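You operate a simulated robot arm through the tools that you are given. There is no shell and no other tool.

You are at the controls of a simulated robot arm. One attempt, no reset.

JOB
Put things in order on the counter top. At the end: the green pickle jar (marked "PICKLES") stands where the orange holder stood; the clear water carafe stands where the purple lilac cloth stood; the orange holder stands where the clear water carafe stood; the purple lilac cloth is on the blue saucer; whatever was shut is shut again. Leave all else as you found it, and nothing knocked over.

The check looks at the end state, three seconds after you hand in, the way a careful person would. Anything else that was tipped, shoved, dropped, spilled or broken makes it a failure. Flat cloth is picked up by pressing the open fingertips on it (5 to 10 N) and closing them slowly along it; thin cloth reads only 2 to 8 mm in the jaws.

ROBOT AND FRAMES
A 7-joint arm with a two-finger parallel gripper, fixed in place. Base frame: the origin is at the foot of the arm, x ahead of it, y to its left, z up; the work surface is at about z = 880. Lengths are in mm, angles in degrees, forces in N, time in s.
With the tool pointing down near the work surface it reaches from about 300 to 700 mm from the base axis. Its first joint turns from -66.0 to 66.0 degrees. Payload 1.57 kg.
The TCP is the grasp point between the finger pads, 30 mm short of the fingertips. In the tool frame z runs along the fingers and y along their closing line. Largest opening 110 mm; finger width 24, thickness 12; the body of the gripper, 48 by 112 mm, starts 78 mm behind the TCP.
Orientation is that of the tool frame in the base frame, as [roll, pitch, yaw] about the fixed x, y, z axes, in that order (R = Rz(yaw) Ry(pitch) Rx(roll)). With the fingers straight down and closing along the base's y, the tool's x points along the base's -x, its y along +y and its z along -z.

CONTROLS
- The arm moves only by the tool apply_moves. Its argument "motion" is one flat list of numbers, 7 for each row, row after row: the opening in per cent of the stroke, from 0 (shut) to 100 (fully open), then the shift along the tool's x, y, z in units of 50 mm (1.0 is 50 mm), then the turn, a rotation vector about the tool's x, y, z in units of 4 degrees (1.0 is 4 degrees). In form: [gripper, x, y, z, wx, wy, wz, gripper, x, y, z, wx, wy, wz, ...]. A call has 1 to 20 rows; each row shifts and turns the commanded pose from where the row before left it, along the tool's axes as they then stand. A call with a number of a shift or a turn outside -1 to 1 is refused whole. Rows are played at 5 a second. More than 50 mm and 8.6 degrees between two rows, or a gripper value outside its range, and nothing of the call is played. Where a pose cannot be reached the arm comes as near as it can. A force on the tool above 40 N (or 10 N above the force at the start of the call, whichever is more), or a blocked arm, ends the call early, and 0.2 s more pass. Each finger travels about 108 mm/s and halts on what it meets, pressing with about 30 N; the grip force reading is that of the motor and also rises with nothing between the fingers. The clock runs only during rows and for 0.2 s after the last one: add rows that do not move to give the fingers time. The reply holds the time, the measured pose of the TCP, the force on the tool along the base axes, the opening and the grip force, in the units named above and with some noise, with the torque about the TCP (base axes, N m) and any sound that the robot's microphone picked up.
- Cameras (640 x 400 px; columns grow to the right, rows downward): "scene" is fixed at [173.9, -393.7, 1423.4]; the picture's right is [0.74, -0.67, 0.00], its down [-0.27, -0.29, -0.92] and it looks along [0.62, 0.68, -0.39] (base axes); focal length 330 px, centre (320, 200). "wrist" rides on the gripper at [70, 16, -141] in the tool frame; the picture's right is [-0.23, 0.97, 0.00], its down [-0.86, -0.20, -0.48] and it looks along [-0.47, -0.11, 0.88] (tool axes); focal length 222 px, centre (320, 200). There is no depth. A picture from a camera that has moved, and an enlarged one, comes with that camera's place and axes in the base frame and with its lens.
- get_image(camera): a new picture of that camera. The clock stands still meanwhile.
- inspect(camera, box): a new picture of the part [left, top, right, bottom] of that camera's present view, enlarged. The clock stands still meanwhile.
- sign_off(): hands the job in; it is judged then, once.

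Places have to be worked out from the pictures, the camera data and where the tool is seen. Open the gripper and draw the arm clear of the work before you hand the job in, unless the task says otherwise.

The tools are called after "Emit:" as name(argument=value, ...) on one line, values as JSON. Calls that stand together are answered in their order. apply_moves: Moves the arm, as the interface text tells. Its arguments: {"type":"object","properties":{"motion":{"type":"array"}},"required":["motion"]} The other tools are called the same way: get_image (camera) takes a picture; inspect (camera, box) takes an enlarged picture of a part of a camera's view; sign_off () hands the job in.

At the start:

```text
clock: 0.0
tool_pos: [382.4, 201.3, 1197.8]
tcp_rot: [180.0, 0.0, -180.0]
ft_force: [0.8, 0.8, -0.3]
torque: [0.01, -0.02, -0.02]
grip_width: 110.0
gripper_force: 0.1
```

scene: 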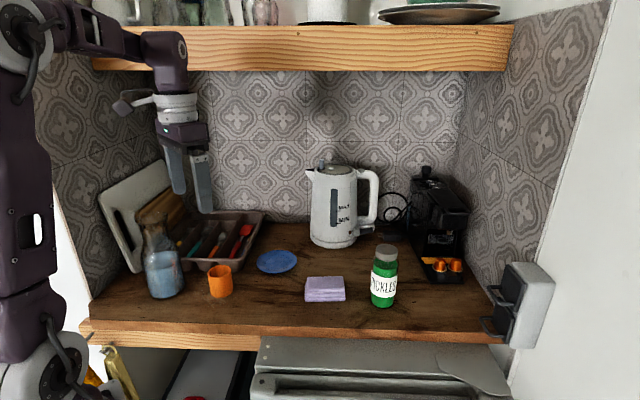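
wrist: 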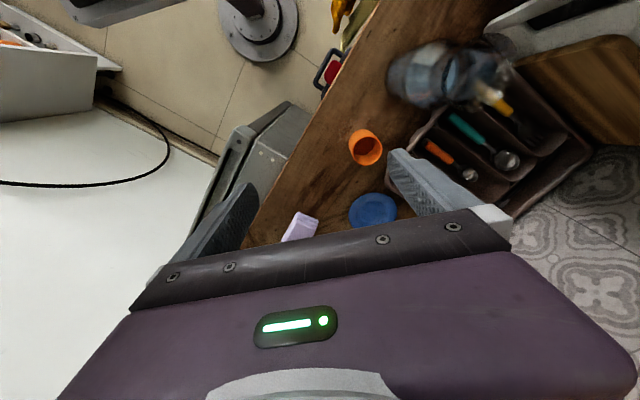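

I start by looking closer at the counter to see the objects and locate them.

Emit:
inspect(camera="scene", box=[80, 180, 320, 330])

Emit:
inspect(camera="scene", box=[280, 180, 520, 330])

Emit:
inspect(camera="wrist", box=[240, 0, 640, 250])

```text
2.67 times, centred on (200, 255) of scene
camera zoom: at [173.9, -393.7, 1423.4], right [0.74, -0.67, 0.0], down [-0.27, -0.29, -0.92], along [0.62, 0.68, -0.39], focal length 879 px, centre (640, 53)
```

zoom: 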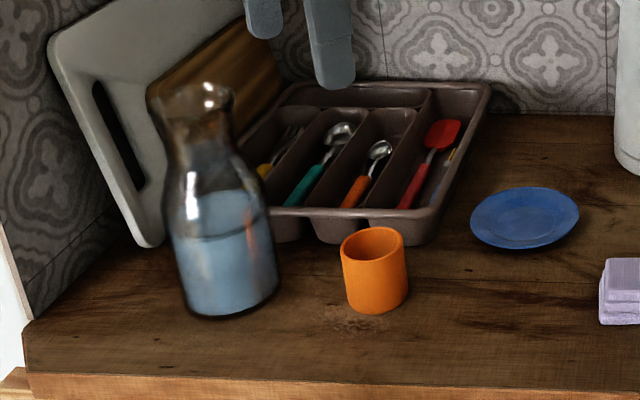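

```text
2.67 times, centred on (400, 255) of scene
camera zoom: at [173.9, -393.7, 1423.4], right [0.74, -0.67, 0.0], down [-0.27, -0.29, -0.92], along [0.62, 0.68, -0.39], focal length 879 px, centre (107, 53)
```

zoom: 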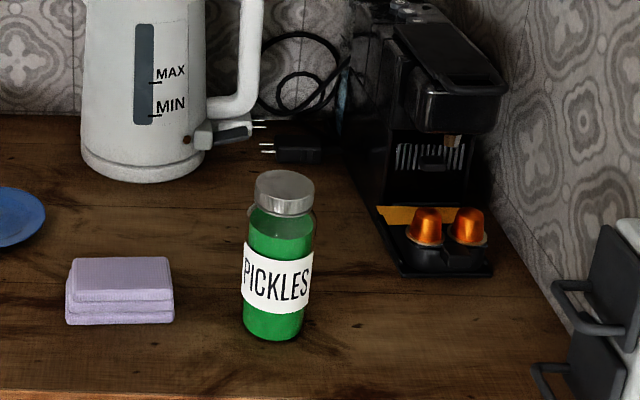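

```text
1.60 times, centred on (440, 125) of wrist
camera zoom: at [312.7, 217.7, 1340.1], right [0.23, 0.97, 0.0], down [0.86, -0.2, 0.48], along [0.47, -0.11, -0.88], focal length 355 px, centre (128, 320)
```

zoom: 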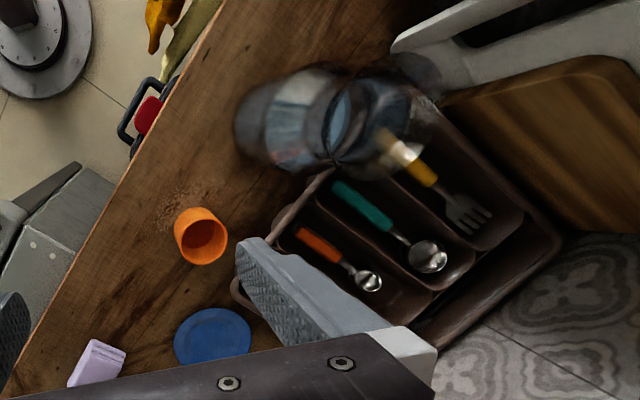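

Counter objects found roughly: carafe ≈(343,381), holder ≈(446,280), saucer ≈(620,278), cloth ≈(636,93), jar ≈(723,-21). I zoom in further to refine these before moving.

Emit:
inspect(camera="scene", box=[290, 260, 360, 310])

Emit:
inspect(camera="scene", box=[110, 190, 250, 310])

Emit:
inspect(camera="scene", box=[350, 235, 420, 315])

Emit:
inspect(camera="scene", box=[245, 235, 315, 285])

```text
8.00 times, centred on (325, 285) of scene
camera zoom: at [173.9, -393.7, 1423.4], right [0.74, -0.67, 0.0], down [-0.27, -0.29, -0.92], along [0.62, 0.68, -0.39], focal length 2638 px, centre (280, -480)
```

zoom: 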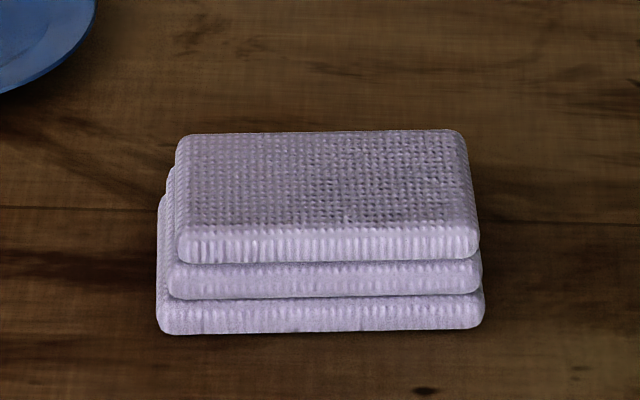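

```text
3.33 times, centred on (180, 250) of scene
camera zoom: at [173.9, -393.7, 1423.4], right [0.74, -0.67, 0.0], down [-0.27, -0.29, -0.92], along [0.62, 0.68, -0.39], focal length 1099 px, centre (787, 33)
```

zoom: 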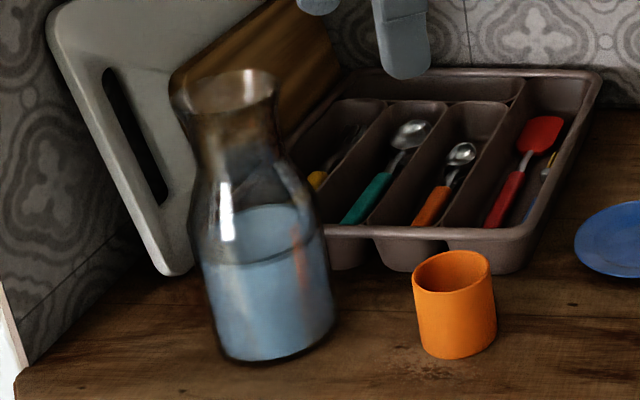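

```text
5.00 times, centred on (385, 275) of scene
camera zoom: at [173.9, -393.7, 1423.4], right [0.74, -0.67, 0.0], down [-0.27, -0.29, -0.92], along [0.62, 0.68, -0.39], focal length 1649 px, centre (-5, -175)
```

zoom: 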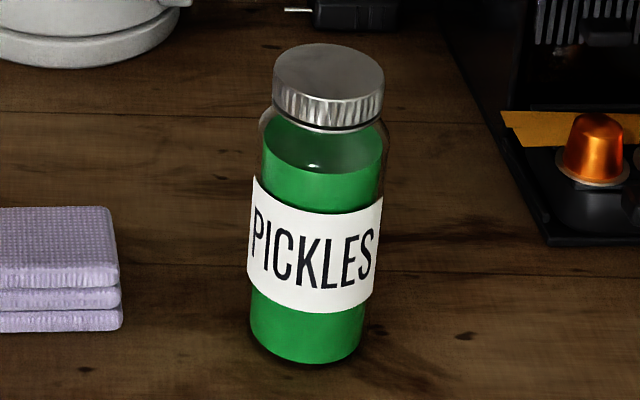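

```text
8.00 times, centred on (280, 260) of scene
camera zoom: at [173.9, -393.7, 1423.4], right [0.74, -0.67, 0.0], down [-0.27, -0.29, -0.92], along [0.62, 0.68, -0.39], focal length 2638 px, centre (640, -280)
```

zoom: 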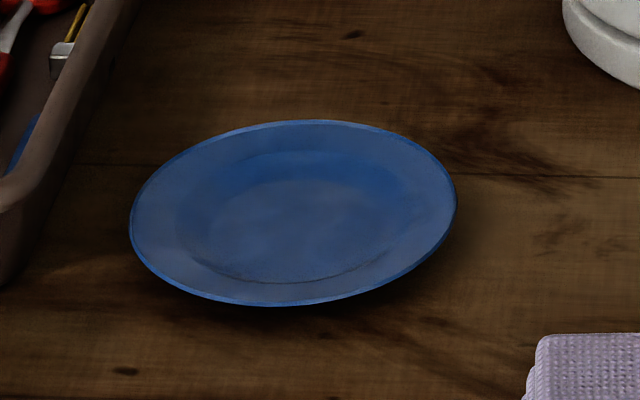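

The cloth is a folded stack (~98×62×28 mm, long axis at about -41°), centred near (636,94). I move to a spot above it at z≈1100 and then turn the fingers to close across its short side.

Emit:
apply_moves(motion=[100, -0.726, -0.306, 0.28, 0, 0, 0, 100, -0.726, -0.306, 0.28, 0, 0, 0, 100, -0.726, -0.306, 0.28, 0, 0, 0, 100, -0.726, -0.306, 0.28, 0, 0, 0, 100, -0.726, -0.306, 0.28, 0, 0, 0, 100, -0.726, -0.306, 0.28, 0, 0, 0, 100, -0.726, -0.306, 0.28, 0, 0, 0, 100, 0, 0, 0, 0, 0, 0.932, 100, 0, 0, 0, 0, 0, 0.932, 100, 0, 0, 0, 0, 0, 0.932, 100, 0, 0, 0, 0, 0, 0.932, 100, 0, 0, 0, 0, 0, 0.932, 100, 0, 0, 0, 0, 0, 0.932, 100, 0, 0, 0, 0, 0, 0.932, 100, 0, 0, 0, 0, 0, 0.932, 100, 0, 0, 0, 0, 0, 0.932, 100, 0, 0, 0, 0, 0, 0.932, 100, 0, 0, 0, 0, 0, 0.932])

Emit:
get_image(camera="wrist")

Emit:
get_image(camera="scene")

```text
clock: 3.8
tool_pos: [636.7, 95.6, 1100.2]
tcp_rot: [179.9, 0.0, 138.9]
ft_force: [0.1, -0.4, 0.0]
torque: [0.01, 0.02, 0.01]
grip_width: 110.2
gripper_force: 0.0
```

```text
taken
camera wrist: at [594.3, 153.7, 1242.3], right [0.81, 0.59, 0.0], down [0.51, -0.71, 0.48], along [0.28, -0.39, -0.88], focal length 222 px, centre (320, 200)
```

wrist: 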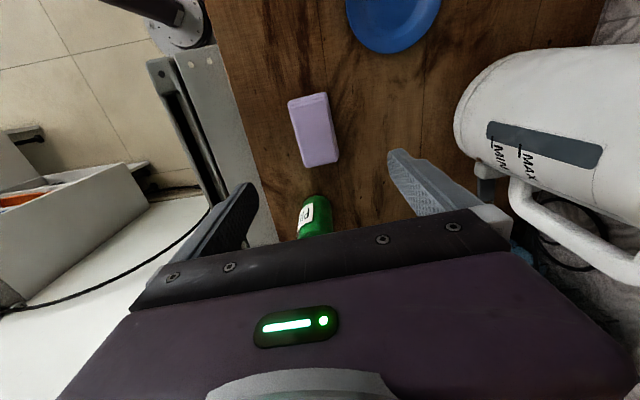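

```text
taken
```

scene: 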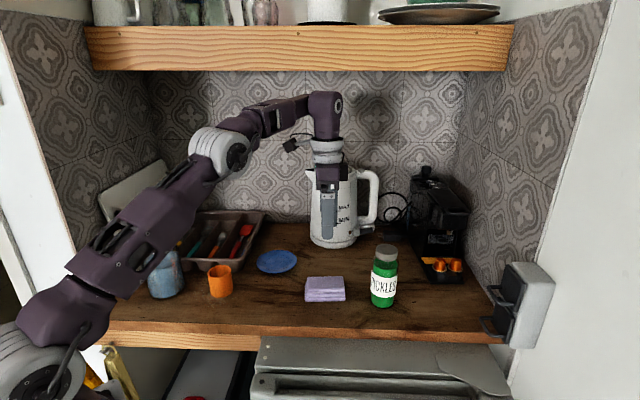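

The arm is at the wanted pose. I zoom in on the wrist view to fix the cloth, saucer and jar positions from above.

Emit:
inspect(camera="wrist", box=[260, 70, 380, 190])

Emit:
inspect(camera="wrist", box=[320, 0, 460, 80])

Emit:
inspect(camera="wrist", box=[260, 160, 380, 260])

```text
3.33 times, centred on (320, 130) of wrist
camera zoom: at [594.3, 153.7, 1242.3], right [0.81, 0.59, 0.0], down [0.51, -0.71, 0.48], along [0.28, -0.39, -0.88], focal length 740 px, centre (320, 433)
```

zoom: 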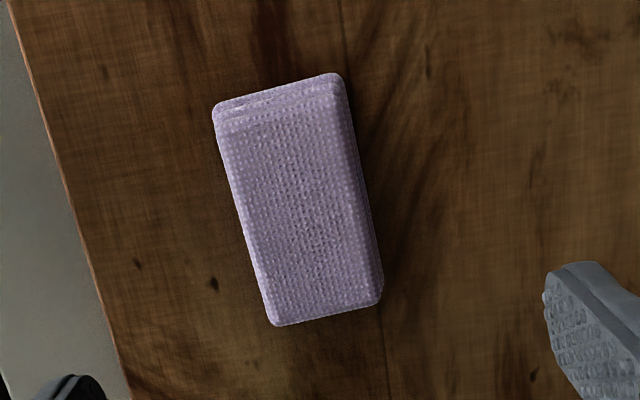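

```text
4.57 times, centred on (390, 40) of wrist
camera zoom: at [594.3, 153.7, 1242.3], right [0.81, 0.59, 0.0], down [0.51, -0.71, 0.48], along [0.28, -0.39, -0.88], focal length 1015 px, centre (0, 931)
```

zoom: 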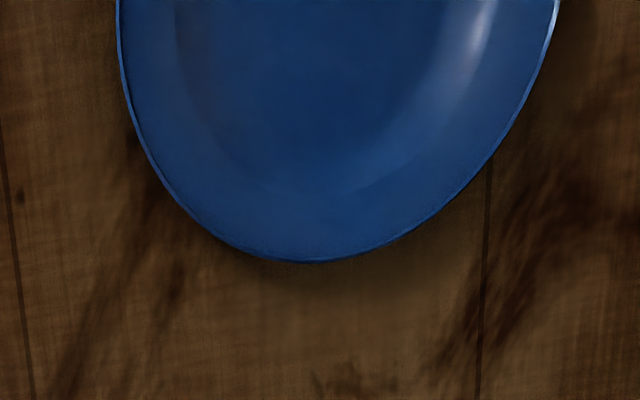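

```text
4.00 times, centred on (320, 210) of wrist
camera zoom: at [594.3, 153.7, 1242.3], right [0.81, 0.59, 0.0], down [0.51, -0.71, 0.48], along [0.28, -0.39, -0.88], focal length 888 px, centre (320, 160)
```

zoom: 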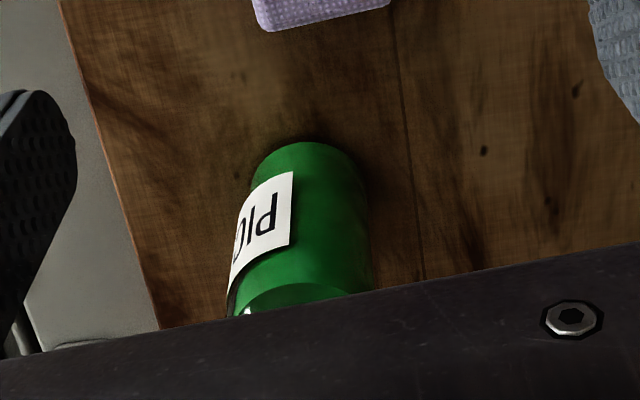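

Cloth footprint centre works out to ≈(633.5,92), with tool closing axis well aligned. I shift 4–5 mm along tool y and descend so that the fingertips end about 9 mm above the counter on both sides of the stack.

Emit:
apply_moves(motion=[100, 0, -0.09, 0.7, 0, 0, 0, 100, 0, 0, 0.7, 0, 0, 0, 100, 0, 0, 0.7, 0, 0, 0, 100, 0, 0, 0.6, 0, 0, 0, 100, 0, 0, 0.5, 0, 0, 0, 100, 0, 0, 0.3, 0, 0, 0, 100, 0, 0, 0, 0, 0, 0])

Emit:
get_image(camera="wrist")

Emit:
inspect(camera="scene", box=[260, 200, 420, 320])

```text
clock: 5.4
tool_pos: [633.7, 91.0, 925.8]
tcp_rot: [-179.9, 0.1, 139.1]
ft_force: [-0.6, 0.3, 0.1]
torque: [-0.02, -0.01, 0.03]
grip_width: 110.4
gripper_force: 0.0
```

```text
taken
camera wrist: at [591.8, 149.3, 1067.6], right [0.81, 0.59, 0.0], down [0.51, -0.71, 0.48], along [0.28, -0.39, -0.88], focal length 222 px, centre (320, 200)
```

wrist: 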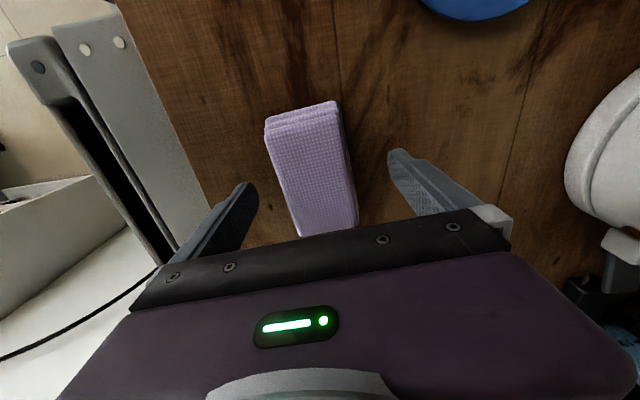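

```text
3.33 times, centred on (340, 260) of scene
camera zoom: at [173.9, -393.8, 1423.4], right [0.74, -0.67, 0.0], down [-0.27, -0.29, -0.92], along [0.62, 0.68, -0.39], focal length 1099 px, centre (253, 0)
```

zoom: 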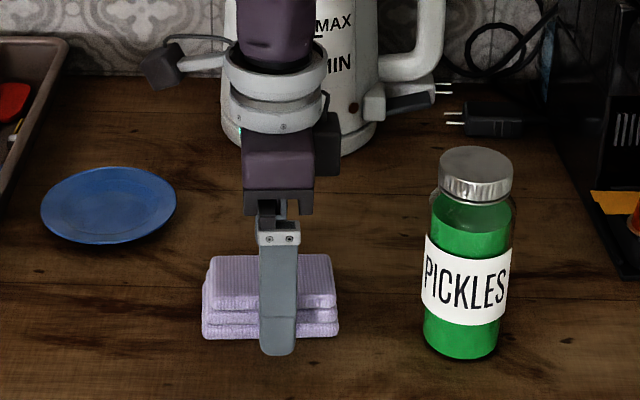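

Fingers straddle the cloth properly. I go down 8 mm more and close slowly on the stack.

Emit:
apply_moves(motion=[100, 0, 0, 0.16, 0, 0, 0, 90, 0, 0, 0, 0, 0, 0, 80, 0, 0, 0, 0, 0, 0, 72, 0, 0, 0, 0, 0, 0, 66, 0, 0, 0, 0, 0, 0, 61, 0, 0, 0, 0, 0, 0, 57, 0, 0, 0, 0, 0, 0, 54, 0, 0, 0, 0, 0, 0, 51, 0, 0, 0, 0, 0, 0, 48, 0, 0, 0, 0, 0, 0, 48, 0, 0, 0, 0, 0, 0])

Emit:
inspect(camera="scene", box=[260, 200, 420, 320])

Emit:
get_image(camera="wrist")

```text
clock: 7.8
tool_pos: [633.1, 92.2, 918.3]
tcp_rot: [180.0, 0.0, 139.0]
ft_force: [-0.2, -0.2, 0.3]
torque: [0.02, 0.02, -0.02]
grip_width: 58.8
gripper_force: 29.9
```

```text
3.33 times, centred on (340, 260) of scene
camera zoom: at [173.9, -393.8, 1423.4], right [0.74, -0.67, 0.0], down [-0.27, -0.29, -0.92], along [0.62, 0.68, -0.39], focal length 1099 px, centre (253, 0)
```

zoom: 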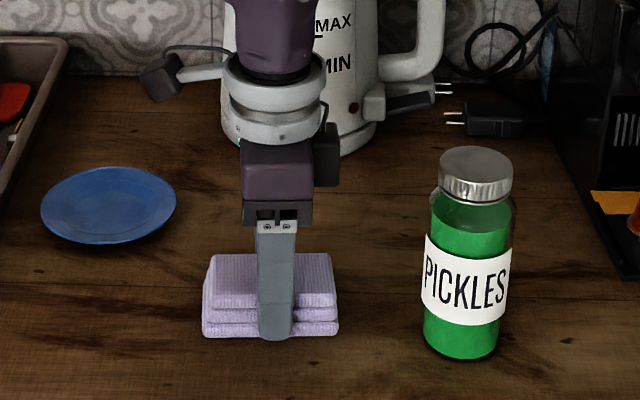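

```text
taken
camera wrist: at [590.6, 148.9, 1059.8], right [0.81, 0.59, 0.0], down [0.51, -0.71, 0.48], along [0.28, -0.39, -0.88], focal length 222 px, centre (320, 200)
```

wrist: 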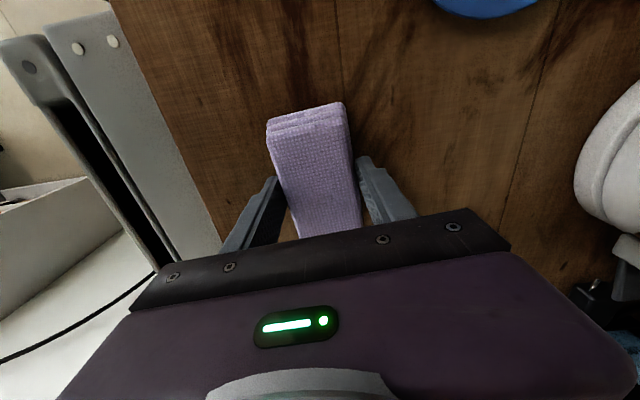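

Gripped at 58.8 mm with 30 N, and the cloth centre is within a few mm of the TCP. I lift gently by 60 mm and check.

Emit:
apply_moves(motion=[45, 0, 0, -0.1, 0, 0, 0, 45, 0, 0, -0.2, 0, 0, 0, 45, 0, 0, -0.3, 0, 0, 0, 45, 0, 0, -0.3, 0, 0, 0, 45, 0, 0, -0.3, 0, 0, 0, 45, 0, 0, 0, 0, 0, 0])

Emit:
get_image(camera="scene")

Emit:
get_image(camera="wrist")

```text
clock: 9.2
tool_pos: [634.1, 90.8, 978.2]
tcp_rot: [-179.9, 0.1, 139.0]
ft_force: [-0.1, 0.3, -0.3]
torque: [-0.03, 0.0, 0.0]
grip_width: 58.6
gripper_force: 29.6
```

```text
taken
```

scene: 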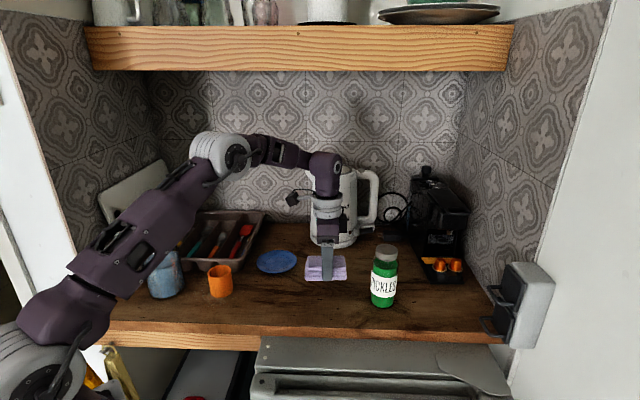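

```text
taken
camera wrist: at [591.8, 148.5, 1120.1], right [0.81, 0.59, 0.0], down [0.51, -0.71, 0.48], along [0.28, -0.39, -0.88], focal length 222 px, centre (320, 200)
```

wrist: 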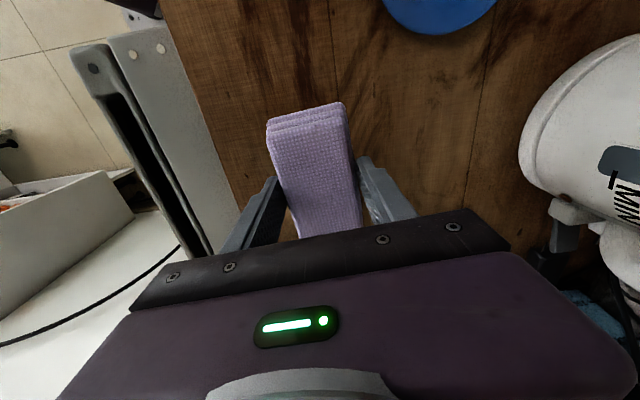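

Cloth is held level. Saucer centre from both views ≈(616,275); I carry the cloth there at this height.

Emit:
apply_moves(motion=[45, 0.376, 0.362, 0, 0, 0, 0, 45, 0.376, 0.362, 0, 0, 0, 0, 45, 0.376, 0.362, 0, 0, 0, 0, 45, 0.376, 0.362, 0, 0, 0, 0, 45, 0.376, 0.362, 0, 0, 0, 0, 45, 0.376, 0.362, 0, 0, 0, 0, 45, 0.376, 0.362, 0, 0, 0, 0, 45, 0, 0, 0, 0, 0, 0, 45, 0, 0, 0, 0, 0, 0])

Emit:
get_image(camera="wrist")

Emit:
inspect(camera="scene", box=[210, 170, 370, 300])

```text
clock: 11.2
tool_pos: [617.1, 271.8, 976.5]
tcp_rot: [179.9, 0.0, 139.0]
ft_force: [0.3, 0.3, -0.7]
torque: [0.01, 0.0, 0.01]
grip_width: 58.7
gripper_force: 30.6
```

```text
taken
camera wrist: at [574.8, 329.5, 1119.0], right [0.81, 0.59, 0.0], down [0.51, -0.71, 0.48], along [0.28, -0.39, -0.88], focal length 222 px, centre (320, 200)
```

wrist: 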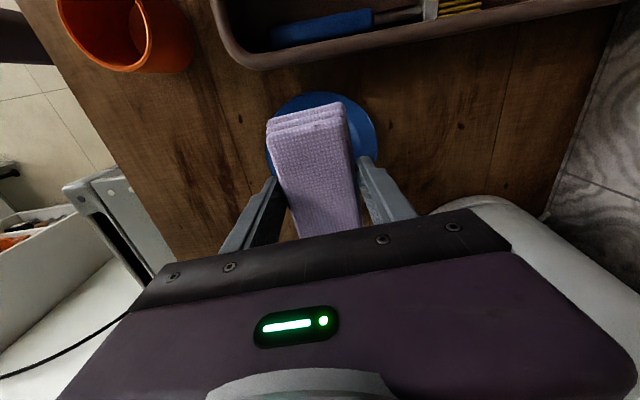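

```text
3.08 times, centred on (290, 235) of scene
camera zoom: at [174.0, -393.7, 1423.4], right [0.74, -0.67, 0.0], down [-0.27, -0.29, -0.92], along [0.62, 0.68, -0.39], focal length 1014 px, centre (412, 92)
```

zoom: 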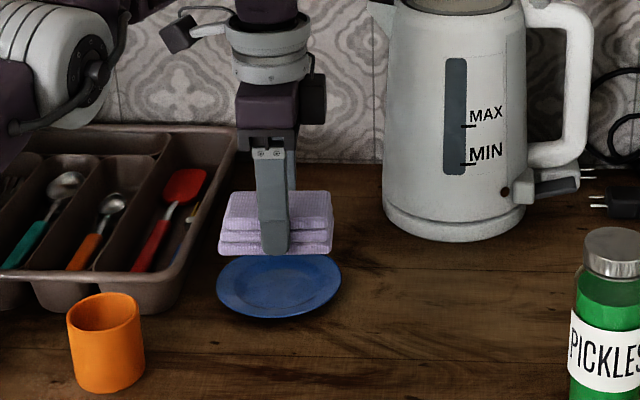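

Cloth is aligned over the saucer (both views agree within ~2 mm). I lower to just above the rim.

Emit:
apply_moves(motion=[45, 0, 0, 0.25, 0, 0, 0, 45, 0, 0, 0.25, 0, 0, 0, 45, 0, 0, 0.2, 0, 0, 0, 45, 0, 0, 0.1, 0, 0, 0, 45, 0, 0, 0, 0, 0, 0])

Emit:
inspect(camera="scene", box=[240, 220, 320, 280])

```text
clock: 12.4
tool_pos: [617.0, 272.3, 936.9]
tcp_rot: [179.9, 0.0, 139.1]
ft_force: [-0.5, -1.1, -0.7]
torque: [-0.01, 0.0, 0.01]
grip_width: 58.8
gripper_force: 30.2
```

```text
6.67 times, centred on (280, 250) of scene
camera zoom: at [174.0, -393.7, 1423.4], right [0.74, -0.67, 0.0], down [-0.27, -0.29, -0.92], along [0.62, 0.68, -0.39], focal length 2198 px, centre (587, -133)
```

zoom: 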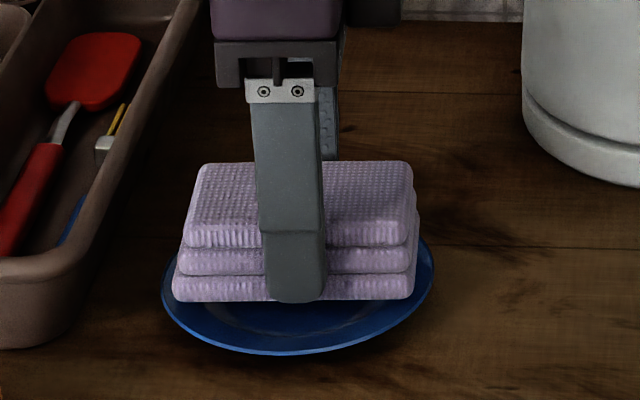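

Still clear by a few mm with no contact force. I lower in small steps watching the force.

Emit:
apply_moves(motion=[45, 0, 0, 0.04, 0, 0, 0, 45, 0, 0, 0.04, 0, 0, 0, 45, 0, 0, 0.04, 0, 0, 0, 45, 0, 0, 0, 0, 0, 0])

```text
clock: 13.4
tool_pos: [617.7, 272.4, 932.6]
tcp_rot: [179.8, 0.1, 139.0]
ft_force: [-4.8, -5.9, 37.9]
torque: [-0.28, 0.2, 0.03]
grip_width: 59.1
gripper_force: 29.9
```

Contact with the saucer: 38 N, more than needed. I back off 2 mm to unload.

Emit:
apply_moves(motion=[45, 0, 0, -0.03, 0, 0, 0, 45, 0, 0, 0, 0, 0, 0])

Emit:
inspect(camera="scene", box=[240, 220, 320, 280])

Emit:
get_image(camera="wrist")

```text
clock: 14.0
tool_pos: [618.2, 273.7, 933.4]
tcp_rot: [180.0, 0.1, 139.1]
ft_force: [9.5, -4.6, 21.4]
torque: [-0.24, -0.53, -0.05]
grip_width: 59.1
gripper_force: 30.5
```

```text
6.67 times, centred on (280, 250) of scene
camera zoom: at [173.7, -394.1, 1423.3], right [0.74, -0.67, 0.0], down [-0.27, -0.29, -0.92], along [0.62, 0.68, -0.39], focal length 2198 px, centre (587, -133)
```

zoom: 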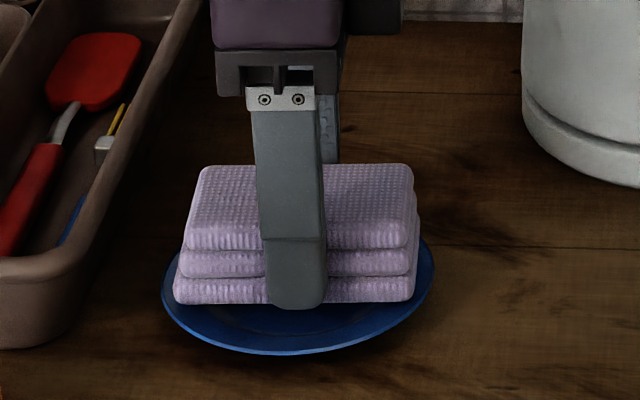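

```text
taken
camera wrist: at [575.3, 330.6, 1075.2], right [0.81, 0.59, 0.0], down [0.51, -0.71, 0.48], along [0.28, -0.39, -0.88], focal length 222 px, centre (320, 200)
```

wrist: 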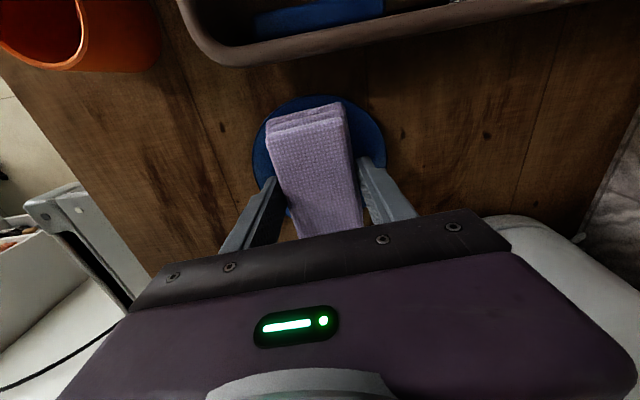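

The saucer hasn't moved; cloth rests on it with about 20 N. I relieve another 1 mm, then open slowly.

Emit:
apply_moves(motion=[45, 0, 0, -0.02, 0, 0, 0, 45, 0, 0, 0, 0, 0, 0])

```text
clock: 14.6
tool_pos: [616.7, 273.2, 933.7]
tcp_rot: [-179.9, 0.0, 138.9]
ft_force: [4.4, -2.7, 10.4]
torque: [-0.18, -0.51, -0.08]
grip_width: 58.7
gripper_force: 29.7
```

Emit:
apply_moves(motion=[50, 0, 0, -0.01, 0, 0, 0, 54, 0, 0, 0, 0, 0, 0, 57, 0, 0, 0, 0, 0, 0, 60, 0, 0, 0, 0, 0, 0, 65, 0, 0, 0, 0, 0, 0, 72, 0, 0, 0, 0, 0, 0, 80, 0, 0, 0, 0, 0, 0, 80, 0, 0, 0, 0, 0, 0])

Emit:
inspect(camera="scene", box=[240, 220, 320, 280])

Emit:
get_image(camera="wrist")

```text
clock: 16.4
tool_pos: [616.8, 272.9, 934.1]
tcp_rot: [-180.0, 0.0, 139.0]
ft_force: [0.2, 0.0, 0.2]
torque: [-0.01, -0.03, -0.02]
grip_width: 88.0
gripper_force: 0.0
```

```text
6.67 times, centred on (280, 250) of scene
camera zoom: at [173.9, -393.8, 1423.4], right [0.74, -0.67, 0.0], down [-0.27, -0.29, -0.92], along [0.62, 0.68, -0.39], focal length 2198 px, centre (587, -133)
```

zoom: 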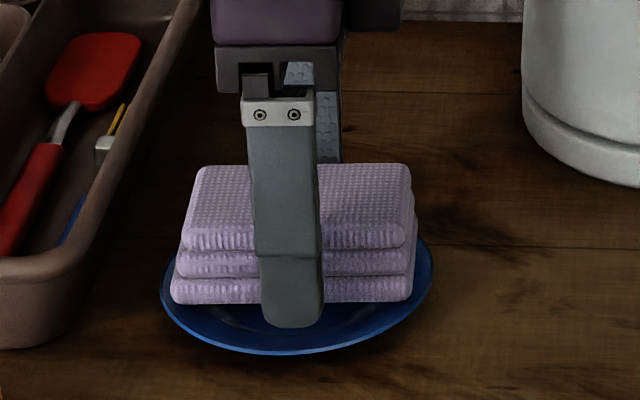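

```text
taken
camera wrist: at [575.7, 331.1, 1076.5], right [0.81, 0.59, 0.0], down [0.51, -0.71, 0.48], along [0.28, -0.39, -0.88], focal length 222 px, centre (320, 200)
```

wrist: 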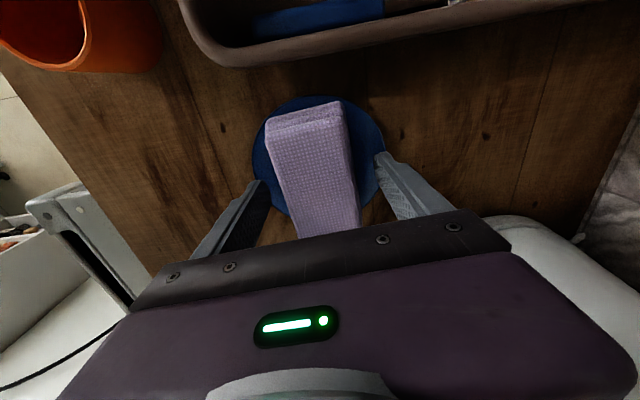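

Cloth is released and sits on the saucer. I raise straight up 50 mm, then back off toward the front while rising, to a viewpoint for the carafe and holder.

Emit:
apply_moves(motion=[80, 0, 0, -0.3, 0, 0, 0, 80, 0, 0, -0.7, 0, 0, 0, 100, 0.384, -0.455, -0.66, 0, 0, 0, 100, 0.384, -0.455, -0.66, 0, 0, 0, 100, 0.384, -0.455, -0.66, 0, 0, 0, 100, 0.384, -0.455, -0.66, 0, 0, 0, 100, 0.384, -0.455, -0.66, 0, 0, 0, 100, 0, 0, 0, 0, 0, 0])

Emit:
get_image(camera="wrist")

Emit:
get_image(camera="scene")

```text
clock: 18.2
tool_pos: [469.3, 247.8, 1150.3]
tcp_rot: [-180.0, -0.1, 139.0]
ft_force: [0.6, 0.6, 0.1]
torque: [0.01, 0.02, 0.01]
grip_width: 109.9
gripper_force: 0.0
```

```text
taken
camera wrist: at [428.4, 305.6, 1291.7], right [0.81, 0.59, 0.0], down [0.51, -0.71, 0.48], along [0.28, -0.39, -0.88], focal length 222 px, centre (320, 200)
```

wrist: 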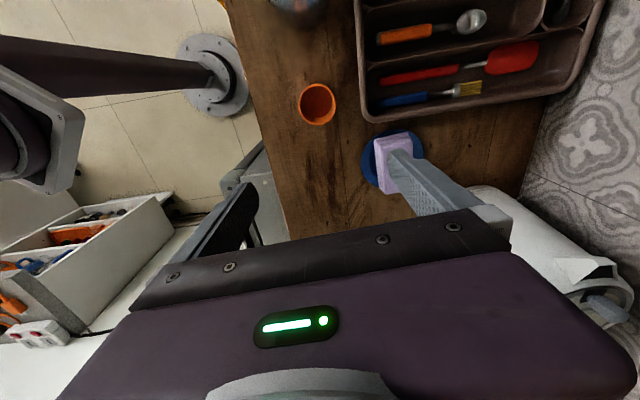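

```text
taken
```

scene: 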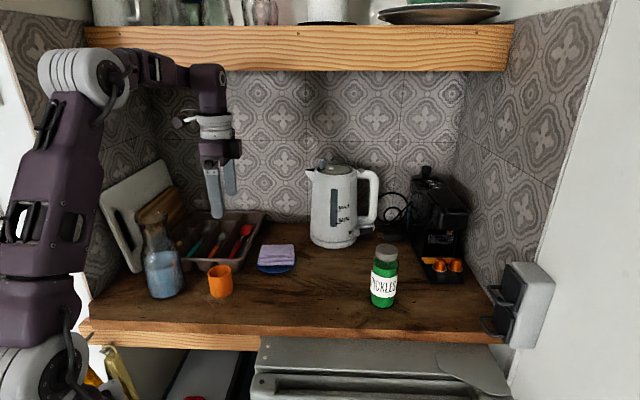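

I zoom in on the holder from here for its exact spot, and on the carafe in the scene view.

Emit:
inspect(camera="wrist", box=[250, 0, 390, 140])

Emit:
inspect(camera="scene", box=[120, 190, 240, 310])

```text
2.86 times, centred on (320, 70) of wrist
camera zoom: at [428.4, 305.6, 1291.7], right [0.81, 0.59, 0.0], down [0.51, -0.71, 0.48], along [0.28, -0.39, -0.88], focal length 635 px, centre (320, 571)
```

zoom: 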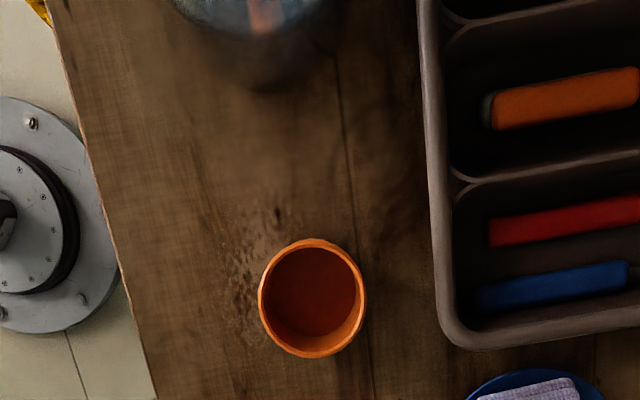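

```text
3.33 times, centred on (180, 250) of scene
camera zoom: at [173.9, -393.8, 1423.4], right [0.74, -0.67, 0.0], down [-0.27, -0.29, -0.92], along [0.62, 0.68, -0.39], focal length 1099 px, centre (787, 33)
```

zoom: 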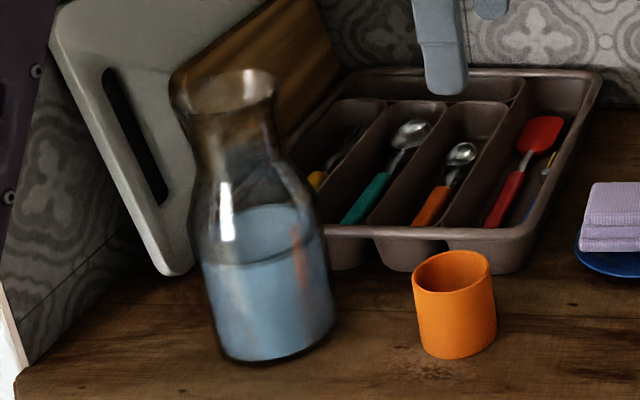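

Holder rim centre ≈(444.5,278) with ~57 mm diameter; carafe axis ≈(344,383), rim at z≈1083. I move above the carafe with fingertips well over the rim and verify alignment from the wrist camera.

Emit:
apply_moves(motion=[100, 0.611, 0.066, -0.033, 0, 0, 0, 100, 0.611, 0.066, -0.033, 0, 0, 0, 100, 0.611, 0.066, -0.033, 0, 0, 0, 100, 0.611, 0.066, -0.033, 0, 0, 0, 100, 0.611, 0.066, -0.033, 0, 0, 0, 100, 0.611, 0.066, -0.033, 0, 0, 0, 100, 0, 0, 0, 0, 0, 0])

Emit:
get_image(camera="wrist")

Emit:
get_image(camera="scene")

```text
clock: 19.8
tool_pos: [344.3, 384.3, 1159.1]
tcp_rot: [-180.0, 0.0, 139.1]
ft_force: [1.1, -0.1, -0.8]
torque: [0.02, 0.02, -0.03]
grip_width: 110.0
gripper_force: 0.0
```

```text
taken
camera wrist: at [302.7, 442.5, 1300.3], right [0.81, 0.59, 0.0], down [0.51, -0.71, 0.48], along [0.28, -0.39, -0.88], focal length 222 px, centre (320, 200)
```

wrist: 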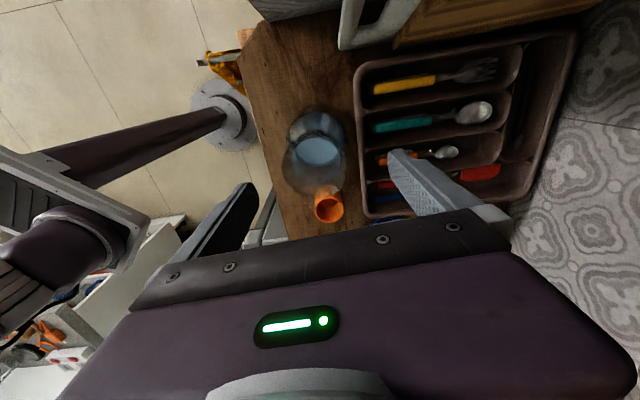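

```text
taken
```

scene: 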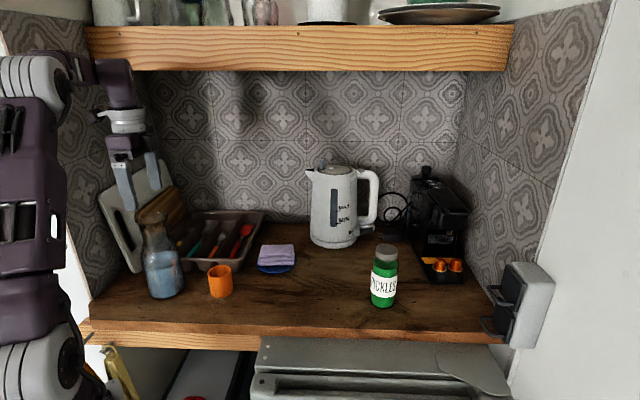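

Zooming the wrist view to locate the carafe rim relative to the finger axis.

Emit:
inspect(camera="wrist", box=[260, 90, 400, 240])

Emit:
inspect(camera="scene", box=[90, 110, 210, 310])

```text
2.67 times, centred on (330, 165) of wrist
camera zoom: at [302.7, 442.5, 1300.3], right [0.81, 0.59, 0.0], down [0.51, -0.71, 0.48], along [0.28, -0.39, -0.88], focal length 592 px, centre (293, 293)
```

zoom: 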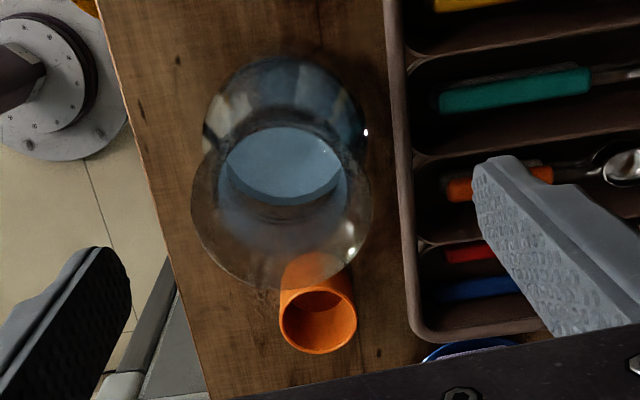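

```text
2.00 times, centred on (150, 210) of scene
camera zoom: at [173.9, -393.7, 1423.4], right [0.74, -0.67, 0.0], down [-0.27, -0.29, -0.92], along [0.62, 0.68, -0.39], focal length 659 px, centre (660, 180)
```

zoom: 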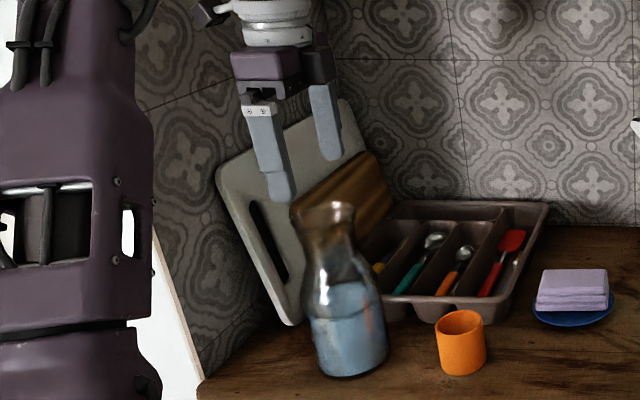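

From the wrist view the rim sits about 10 mm toward the base/right from my axis: best estimate of the carafe axis ≈(346,374), neck waist around z≈1042, rim ≈1086. I shift to that and re-check.

Emit:
apply_moves(motion=[100, -0.084, -0.066, 0, 0, 0, 0, 100, -0.084, -0.066, 0, 0, 0, 0, 100, 0, 0, 0, 0, 0, 0])

Emit:
inspect(camera="wrist", box=[240, 90, 400, 240])

```text
clock: 20.6
tool_pos: [346.2, 374.3, 1158.3]
tcp_rot: [-180.0, 0.0, 139.1]
ft_force: [1.0, -0.1, 0.6]
torque: [0.0, -0.02, 0.03]
grip_width: 110.2
gripper_force: 0.1
```

```text
2.67 times, centred on (320, 165) of wrist
camera zoom: at [304.8, 432.3, 1300.9], right [0.81, 0.59, 0.0], down [0.51, -0.71, 0.48], along [0.28, -0.39, -0.88], focal length 592 px, centre (320, 293)
```

zoom: 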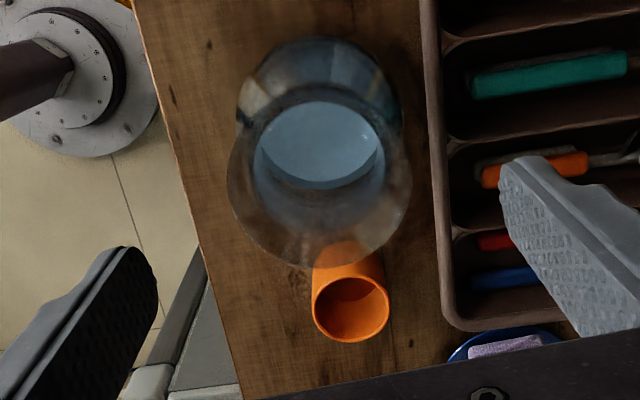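

The rim is now centred between the fingers (columns 227–411 about the axis, near edge where predicted). I descend to z≈1095 with fingertips just below the rim and check.

Emit:
apply_moves(motion=[100, 0, 0, 0.4, 0, 0, 0, 100, 0, 0, 0.4, 0, 0, 0, 100, 0, 0, 0.3, 0, 0, 0, 100, 0, 0, 0.16, 0, 0, 0, 100, 0, 0, 0, 0, 0, 0])

Emit:
get_image(camera="wrist")

Emit:
inspect(camera="scene", box=[80, 130, 220, 310])

```text
clock: 21.8
tool_pos: [346.6, 375.7, 1095.8]
tcp_rot: [180.0, -0.1, 139.1]
ft_force: [0.2, 0.1, 0.0]
torque: [-0.03, -0.02, 0.0]
grip_width: 110.0
gripper_force: 0.0
```

```text
taken
camera wrist: at [304.8, 433.1, 1238.3], right [0.81, 0.59, 0.0], down [0.51, -0.71, 0.48], along [0.28, -0.39, -0.88], focal length 222 px, centre (320, 200)
```

wrist: 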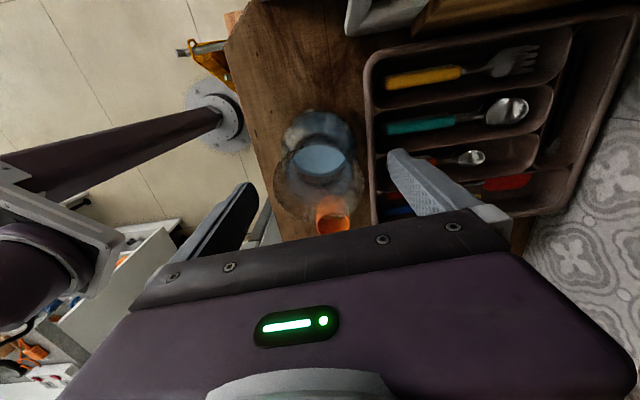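

```text
2.22 times, centred on (150, 220) of scene
camera zoom: at [173.9, -393.8, 1423.4], right [0.74, -0.67, 0.0], down [-0.27, -0.29, -0.92], along [0.62, 0.68, -0.39], focal length 733 px, centre (698, 156)
```

zoom: 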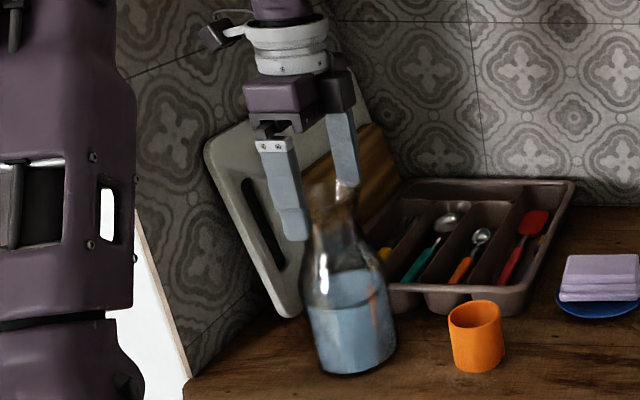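

Centred around the rim. I descend another 52 mm so the pads surround the neck, then check before closing.

Emit:
apply_moves(motion=[100, 0, 0, 0.3, 0, 0, 0, 100, 0, 0, 0.3, 0, 0, 0, 100, 0, 0, 0.3, 0, 0, 0, 100, 0, 0, 0.14, 0, 0, 0, 100, 0, 0, 0, 0, 0, 0])

Emit:
inspect(camera="scene", box=[110, 150, 220, 310])

Emit:
get_image(camera="wrist")

```text
clock: 23.0
tool_pos: [348.1, 375.7, 1045.3]
tcp_rot: [180.0, 0.0, 139.0]
ft_force: [-0.8, 0.1, 0.2]
torque: [0.01, 0.01, 0.0]
grip_width: 109.8
gripper_force: 0.1
```

```text
2.50 times, centred on (165, 230) of scene
camera zoom: at [173.9, -393.7, 1423.4], right [0.74, -0.67, 0.0], down [-0.27, -0.29, -0.92], along [0.62, 0.68, -0.39], focal length 824 px, centre (708, 125)
```

zoom: 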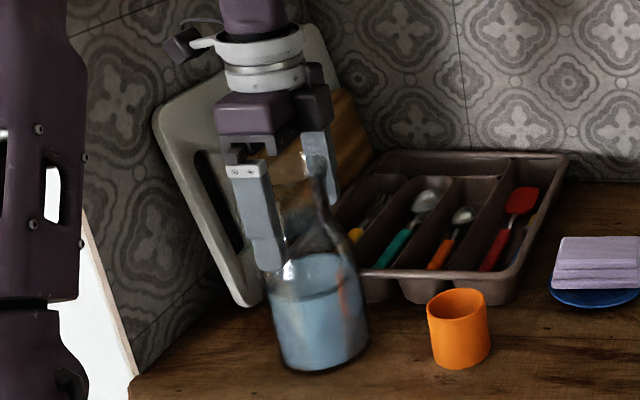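

```text
taken
camera wrist: at [305.9, 433.3, 1186.8], right [0.81, 0.59, 0.0], down [0.51, -0.71, 0.48], along [0.28, -0.39, -0.88], focal length 222 px, centre (320, 200)
```

wrist: 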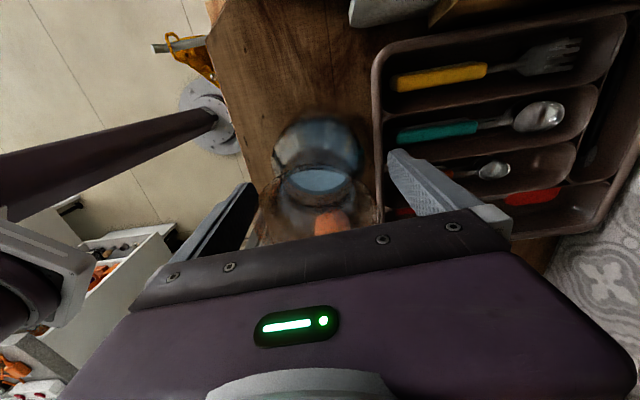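

Both views show the neck centred between the pads. I close slowly on the neck.

Emit:
apply_moves(motion=[90, 0, 0, 0, 0, 0, 0, 82, 0, 0, 0, 0, 0, 0, 76, 0, 0, 0, 0, 0, 0, 71, 0, 0, 0, 0, 0, 0, 68, 0, 0, 0, 0, 0, 0, 66, 0, 0, 0, 0, 0, 0, 64, 0, 0, 0, 0, 0, 0, 62, 0, 0, 0, 0, 0, 0, 60, 0, 0, 0, 0, 0, 0, 58, 0, 0, 0, 0, 0, 0, 56, 0, 0, 0, 0, 0, 0, 54, 0, 0, 0, 0, 0, 0, 52, 0, 0, 0, 0, 0, 0, 50, 0, 0, 0, 0, 0, 0, 48, 0, 0, 0, 0, 0, 0, 46, 0, 0, 0, 0, 0, 0])

Emit:
inspect(camera="scene", box=[110, 150, 220, 310])

Emit:
get_image(camera="wrist")

```text
clock: 26.4
tool_pos: [348.2, 375.5, 1044.7]
tcp_rot: [179.9, 0.0, 139.0]
ft_force: [-1.2, -1.1, -0.4]
torque: [-0.06, 0.12, 0.04]
grip_width: 68.6
gripper_force: 29.9
```

```text
2.50 times, centred on (165, 230) of scene
camera zoom: at [173.9, -393.8, 1423.4], right [0.74, -0.67, 0.0], down [-0.27, -0.29, -0.92], along [0.62, 0.68, -0.39], focal length 824 px, centre (708, 125)
```

zoom: 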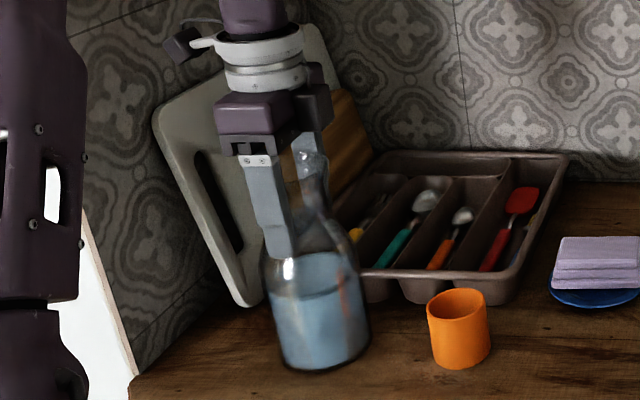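

```text
taken
camera wrist: at [305.9, 433.3, 1187.0], right [0.81, 0.59, 0.0], down [0.51, -0.71, 0.48], along [0.28, -0.39, -0.88], focal length 222 px, centre (320, 200)
```

wrist: 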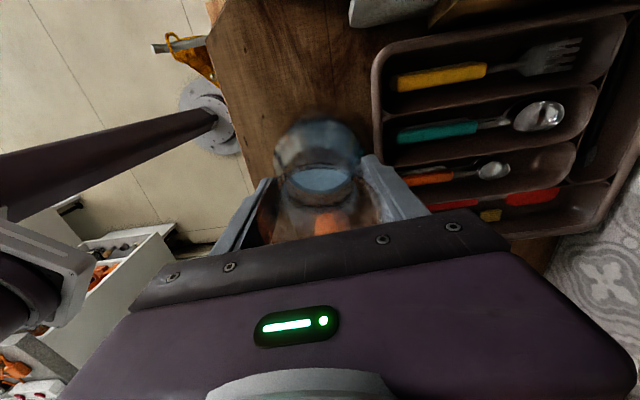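

Gripped at 68.6 mm / 30 N. I lift 8 mm slowly and look at whether the carafe comes along without slipping.

Emit:
apply_moves(motion=[42, 0, 0, 0, 0, 0, 0, 42, 0, 0, -0.04, 0, 0, 0, 42, 0, 0, -0.04, 0, 0, 0, 42, 0, 0, -0.04, 0, 0, 0, 42, 0, 0, -0.04, 0, 0, 0, 42, 0, 0, 0, 0, 0, 0])

Emit:
inspect(camera="scene", box=[110, 150, 220, 310])

Emit:
get_image(camera="wrist")

```text
clock: 27.8
tool_pos: [347.2, 374.7, 1052.9]
tcp_rot: [-179.9, -0.1, 139.0]
ft_force: [0.1, 0.1, -6.4]
torque: [0.01, -0.02, 0.01]
grip_width: 68.5
gripper_force: 30.0
```

```text
2.50 times, centred on (165, 230) of scene
camera zoom: at [174.0, -393.7, 1423.4], right [0.74, -0.67, 0.0], down [-0.27, -0.29, -0.92], along [0.62, 0.68, -0.39], focal length 824 px, centre (708, 125)
```

zoom: 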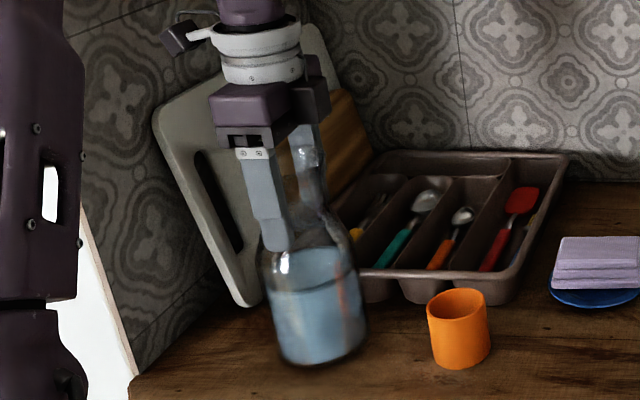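

```text
taken
camera wrist: at [304.6, 432.9, 1194.6], right [0.81, 0.59, 0.0], down [0.51, -0.71, 0.48], along [0.28, -0.39, -0.88], focal length 222 px, centre (320, 200)
```

wrist: 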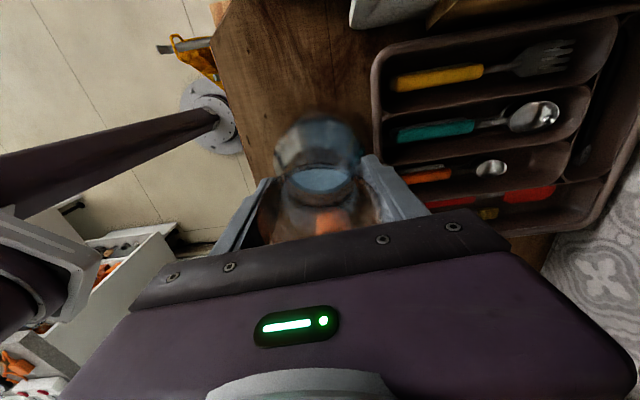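

The carafe hangs cleanly (weight ≈6.5 N, no slip). I lift it further to z≈1135 so that its base clears the holder.

Emit:
apply_moves(motion=[42, 0, 0, -0.1, 0, 0, 0, 42, 0, 0, -0.2, 0, 0, 0, 42, 0, 0, -0.3, 0, 0, 0, 42, 0, 0, -0.3, 0, 0, 0, 42, 0, 0, -0.3, 0, 0, 0, 42, 0, 0, -0.25, 0, 0, 0, 42, 0, 0, -0.15, 0, 0, 0, 42, 0, 0, -0.05, 0, 0, 0, 42, 0, 0, 0, 0, 0, 0])

Emit:
get_image(camera="scene")

```text
clock: 29.8
tool_pos: [346.4, 375.3, 1134.8]
tcp_rot: [-179.9, 0.0, 138.9]
ft_force: [-0.4, -0.4, -6.5]
torque: [0.05, -0.01, -0.01]
grip_width: 68.5
gripper_force: 29.9
```

```text
taken
```

scene: 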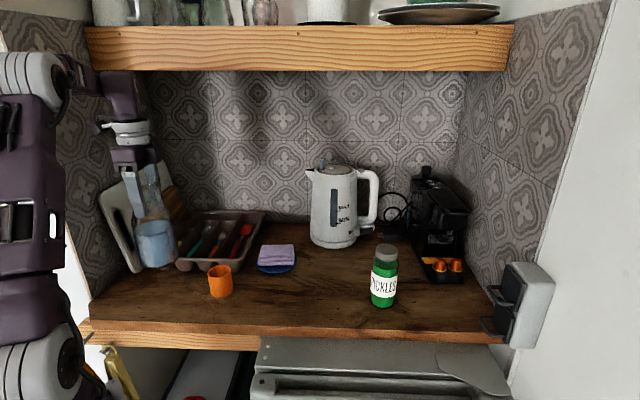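

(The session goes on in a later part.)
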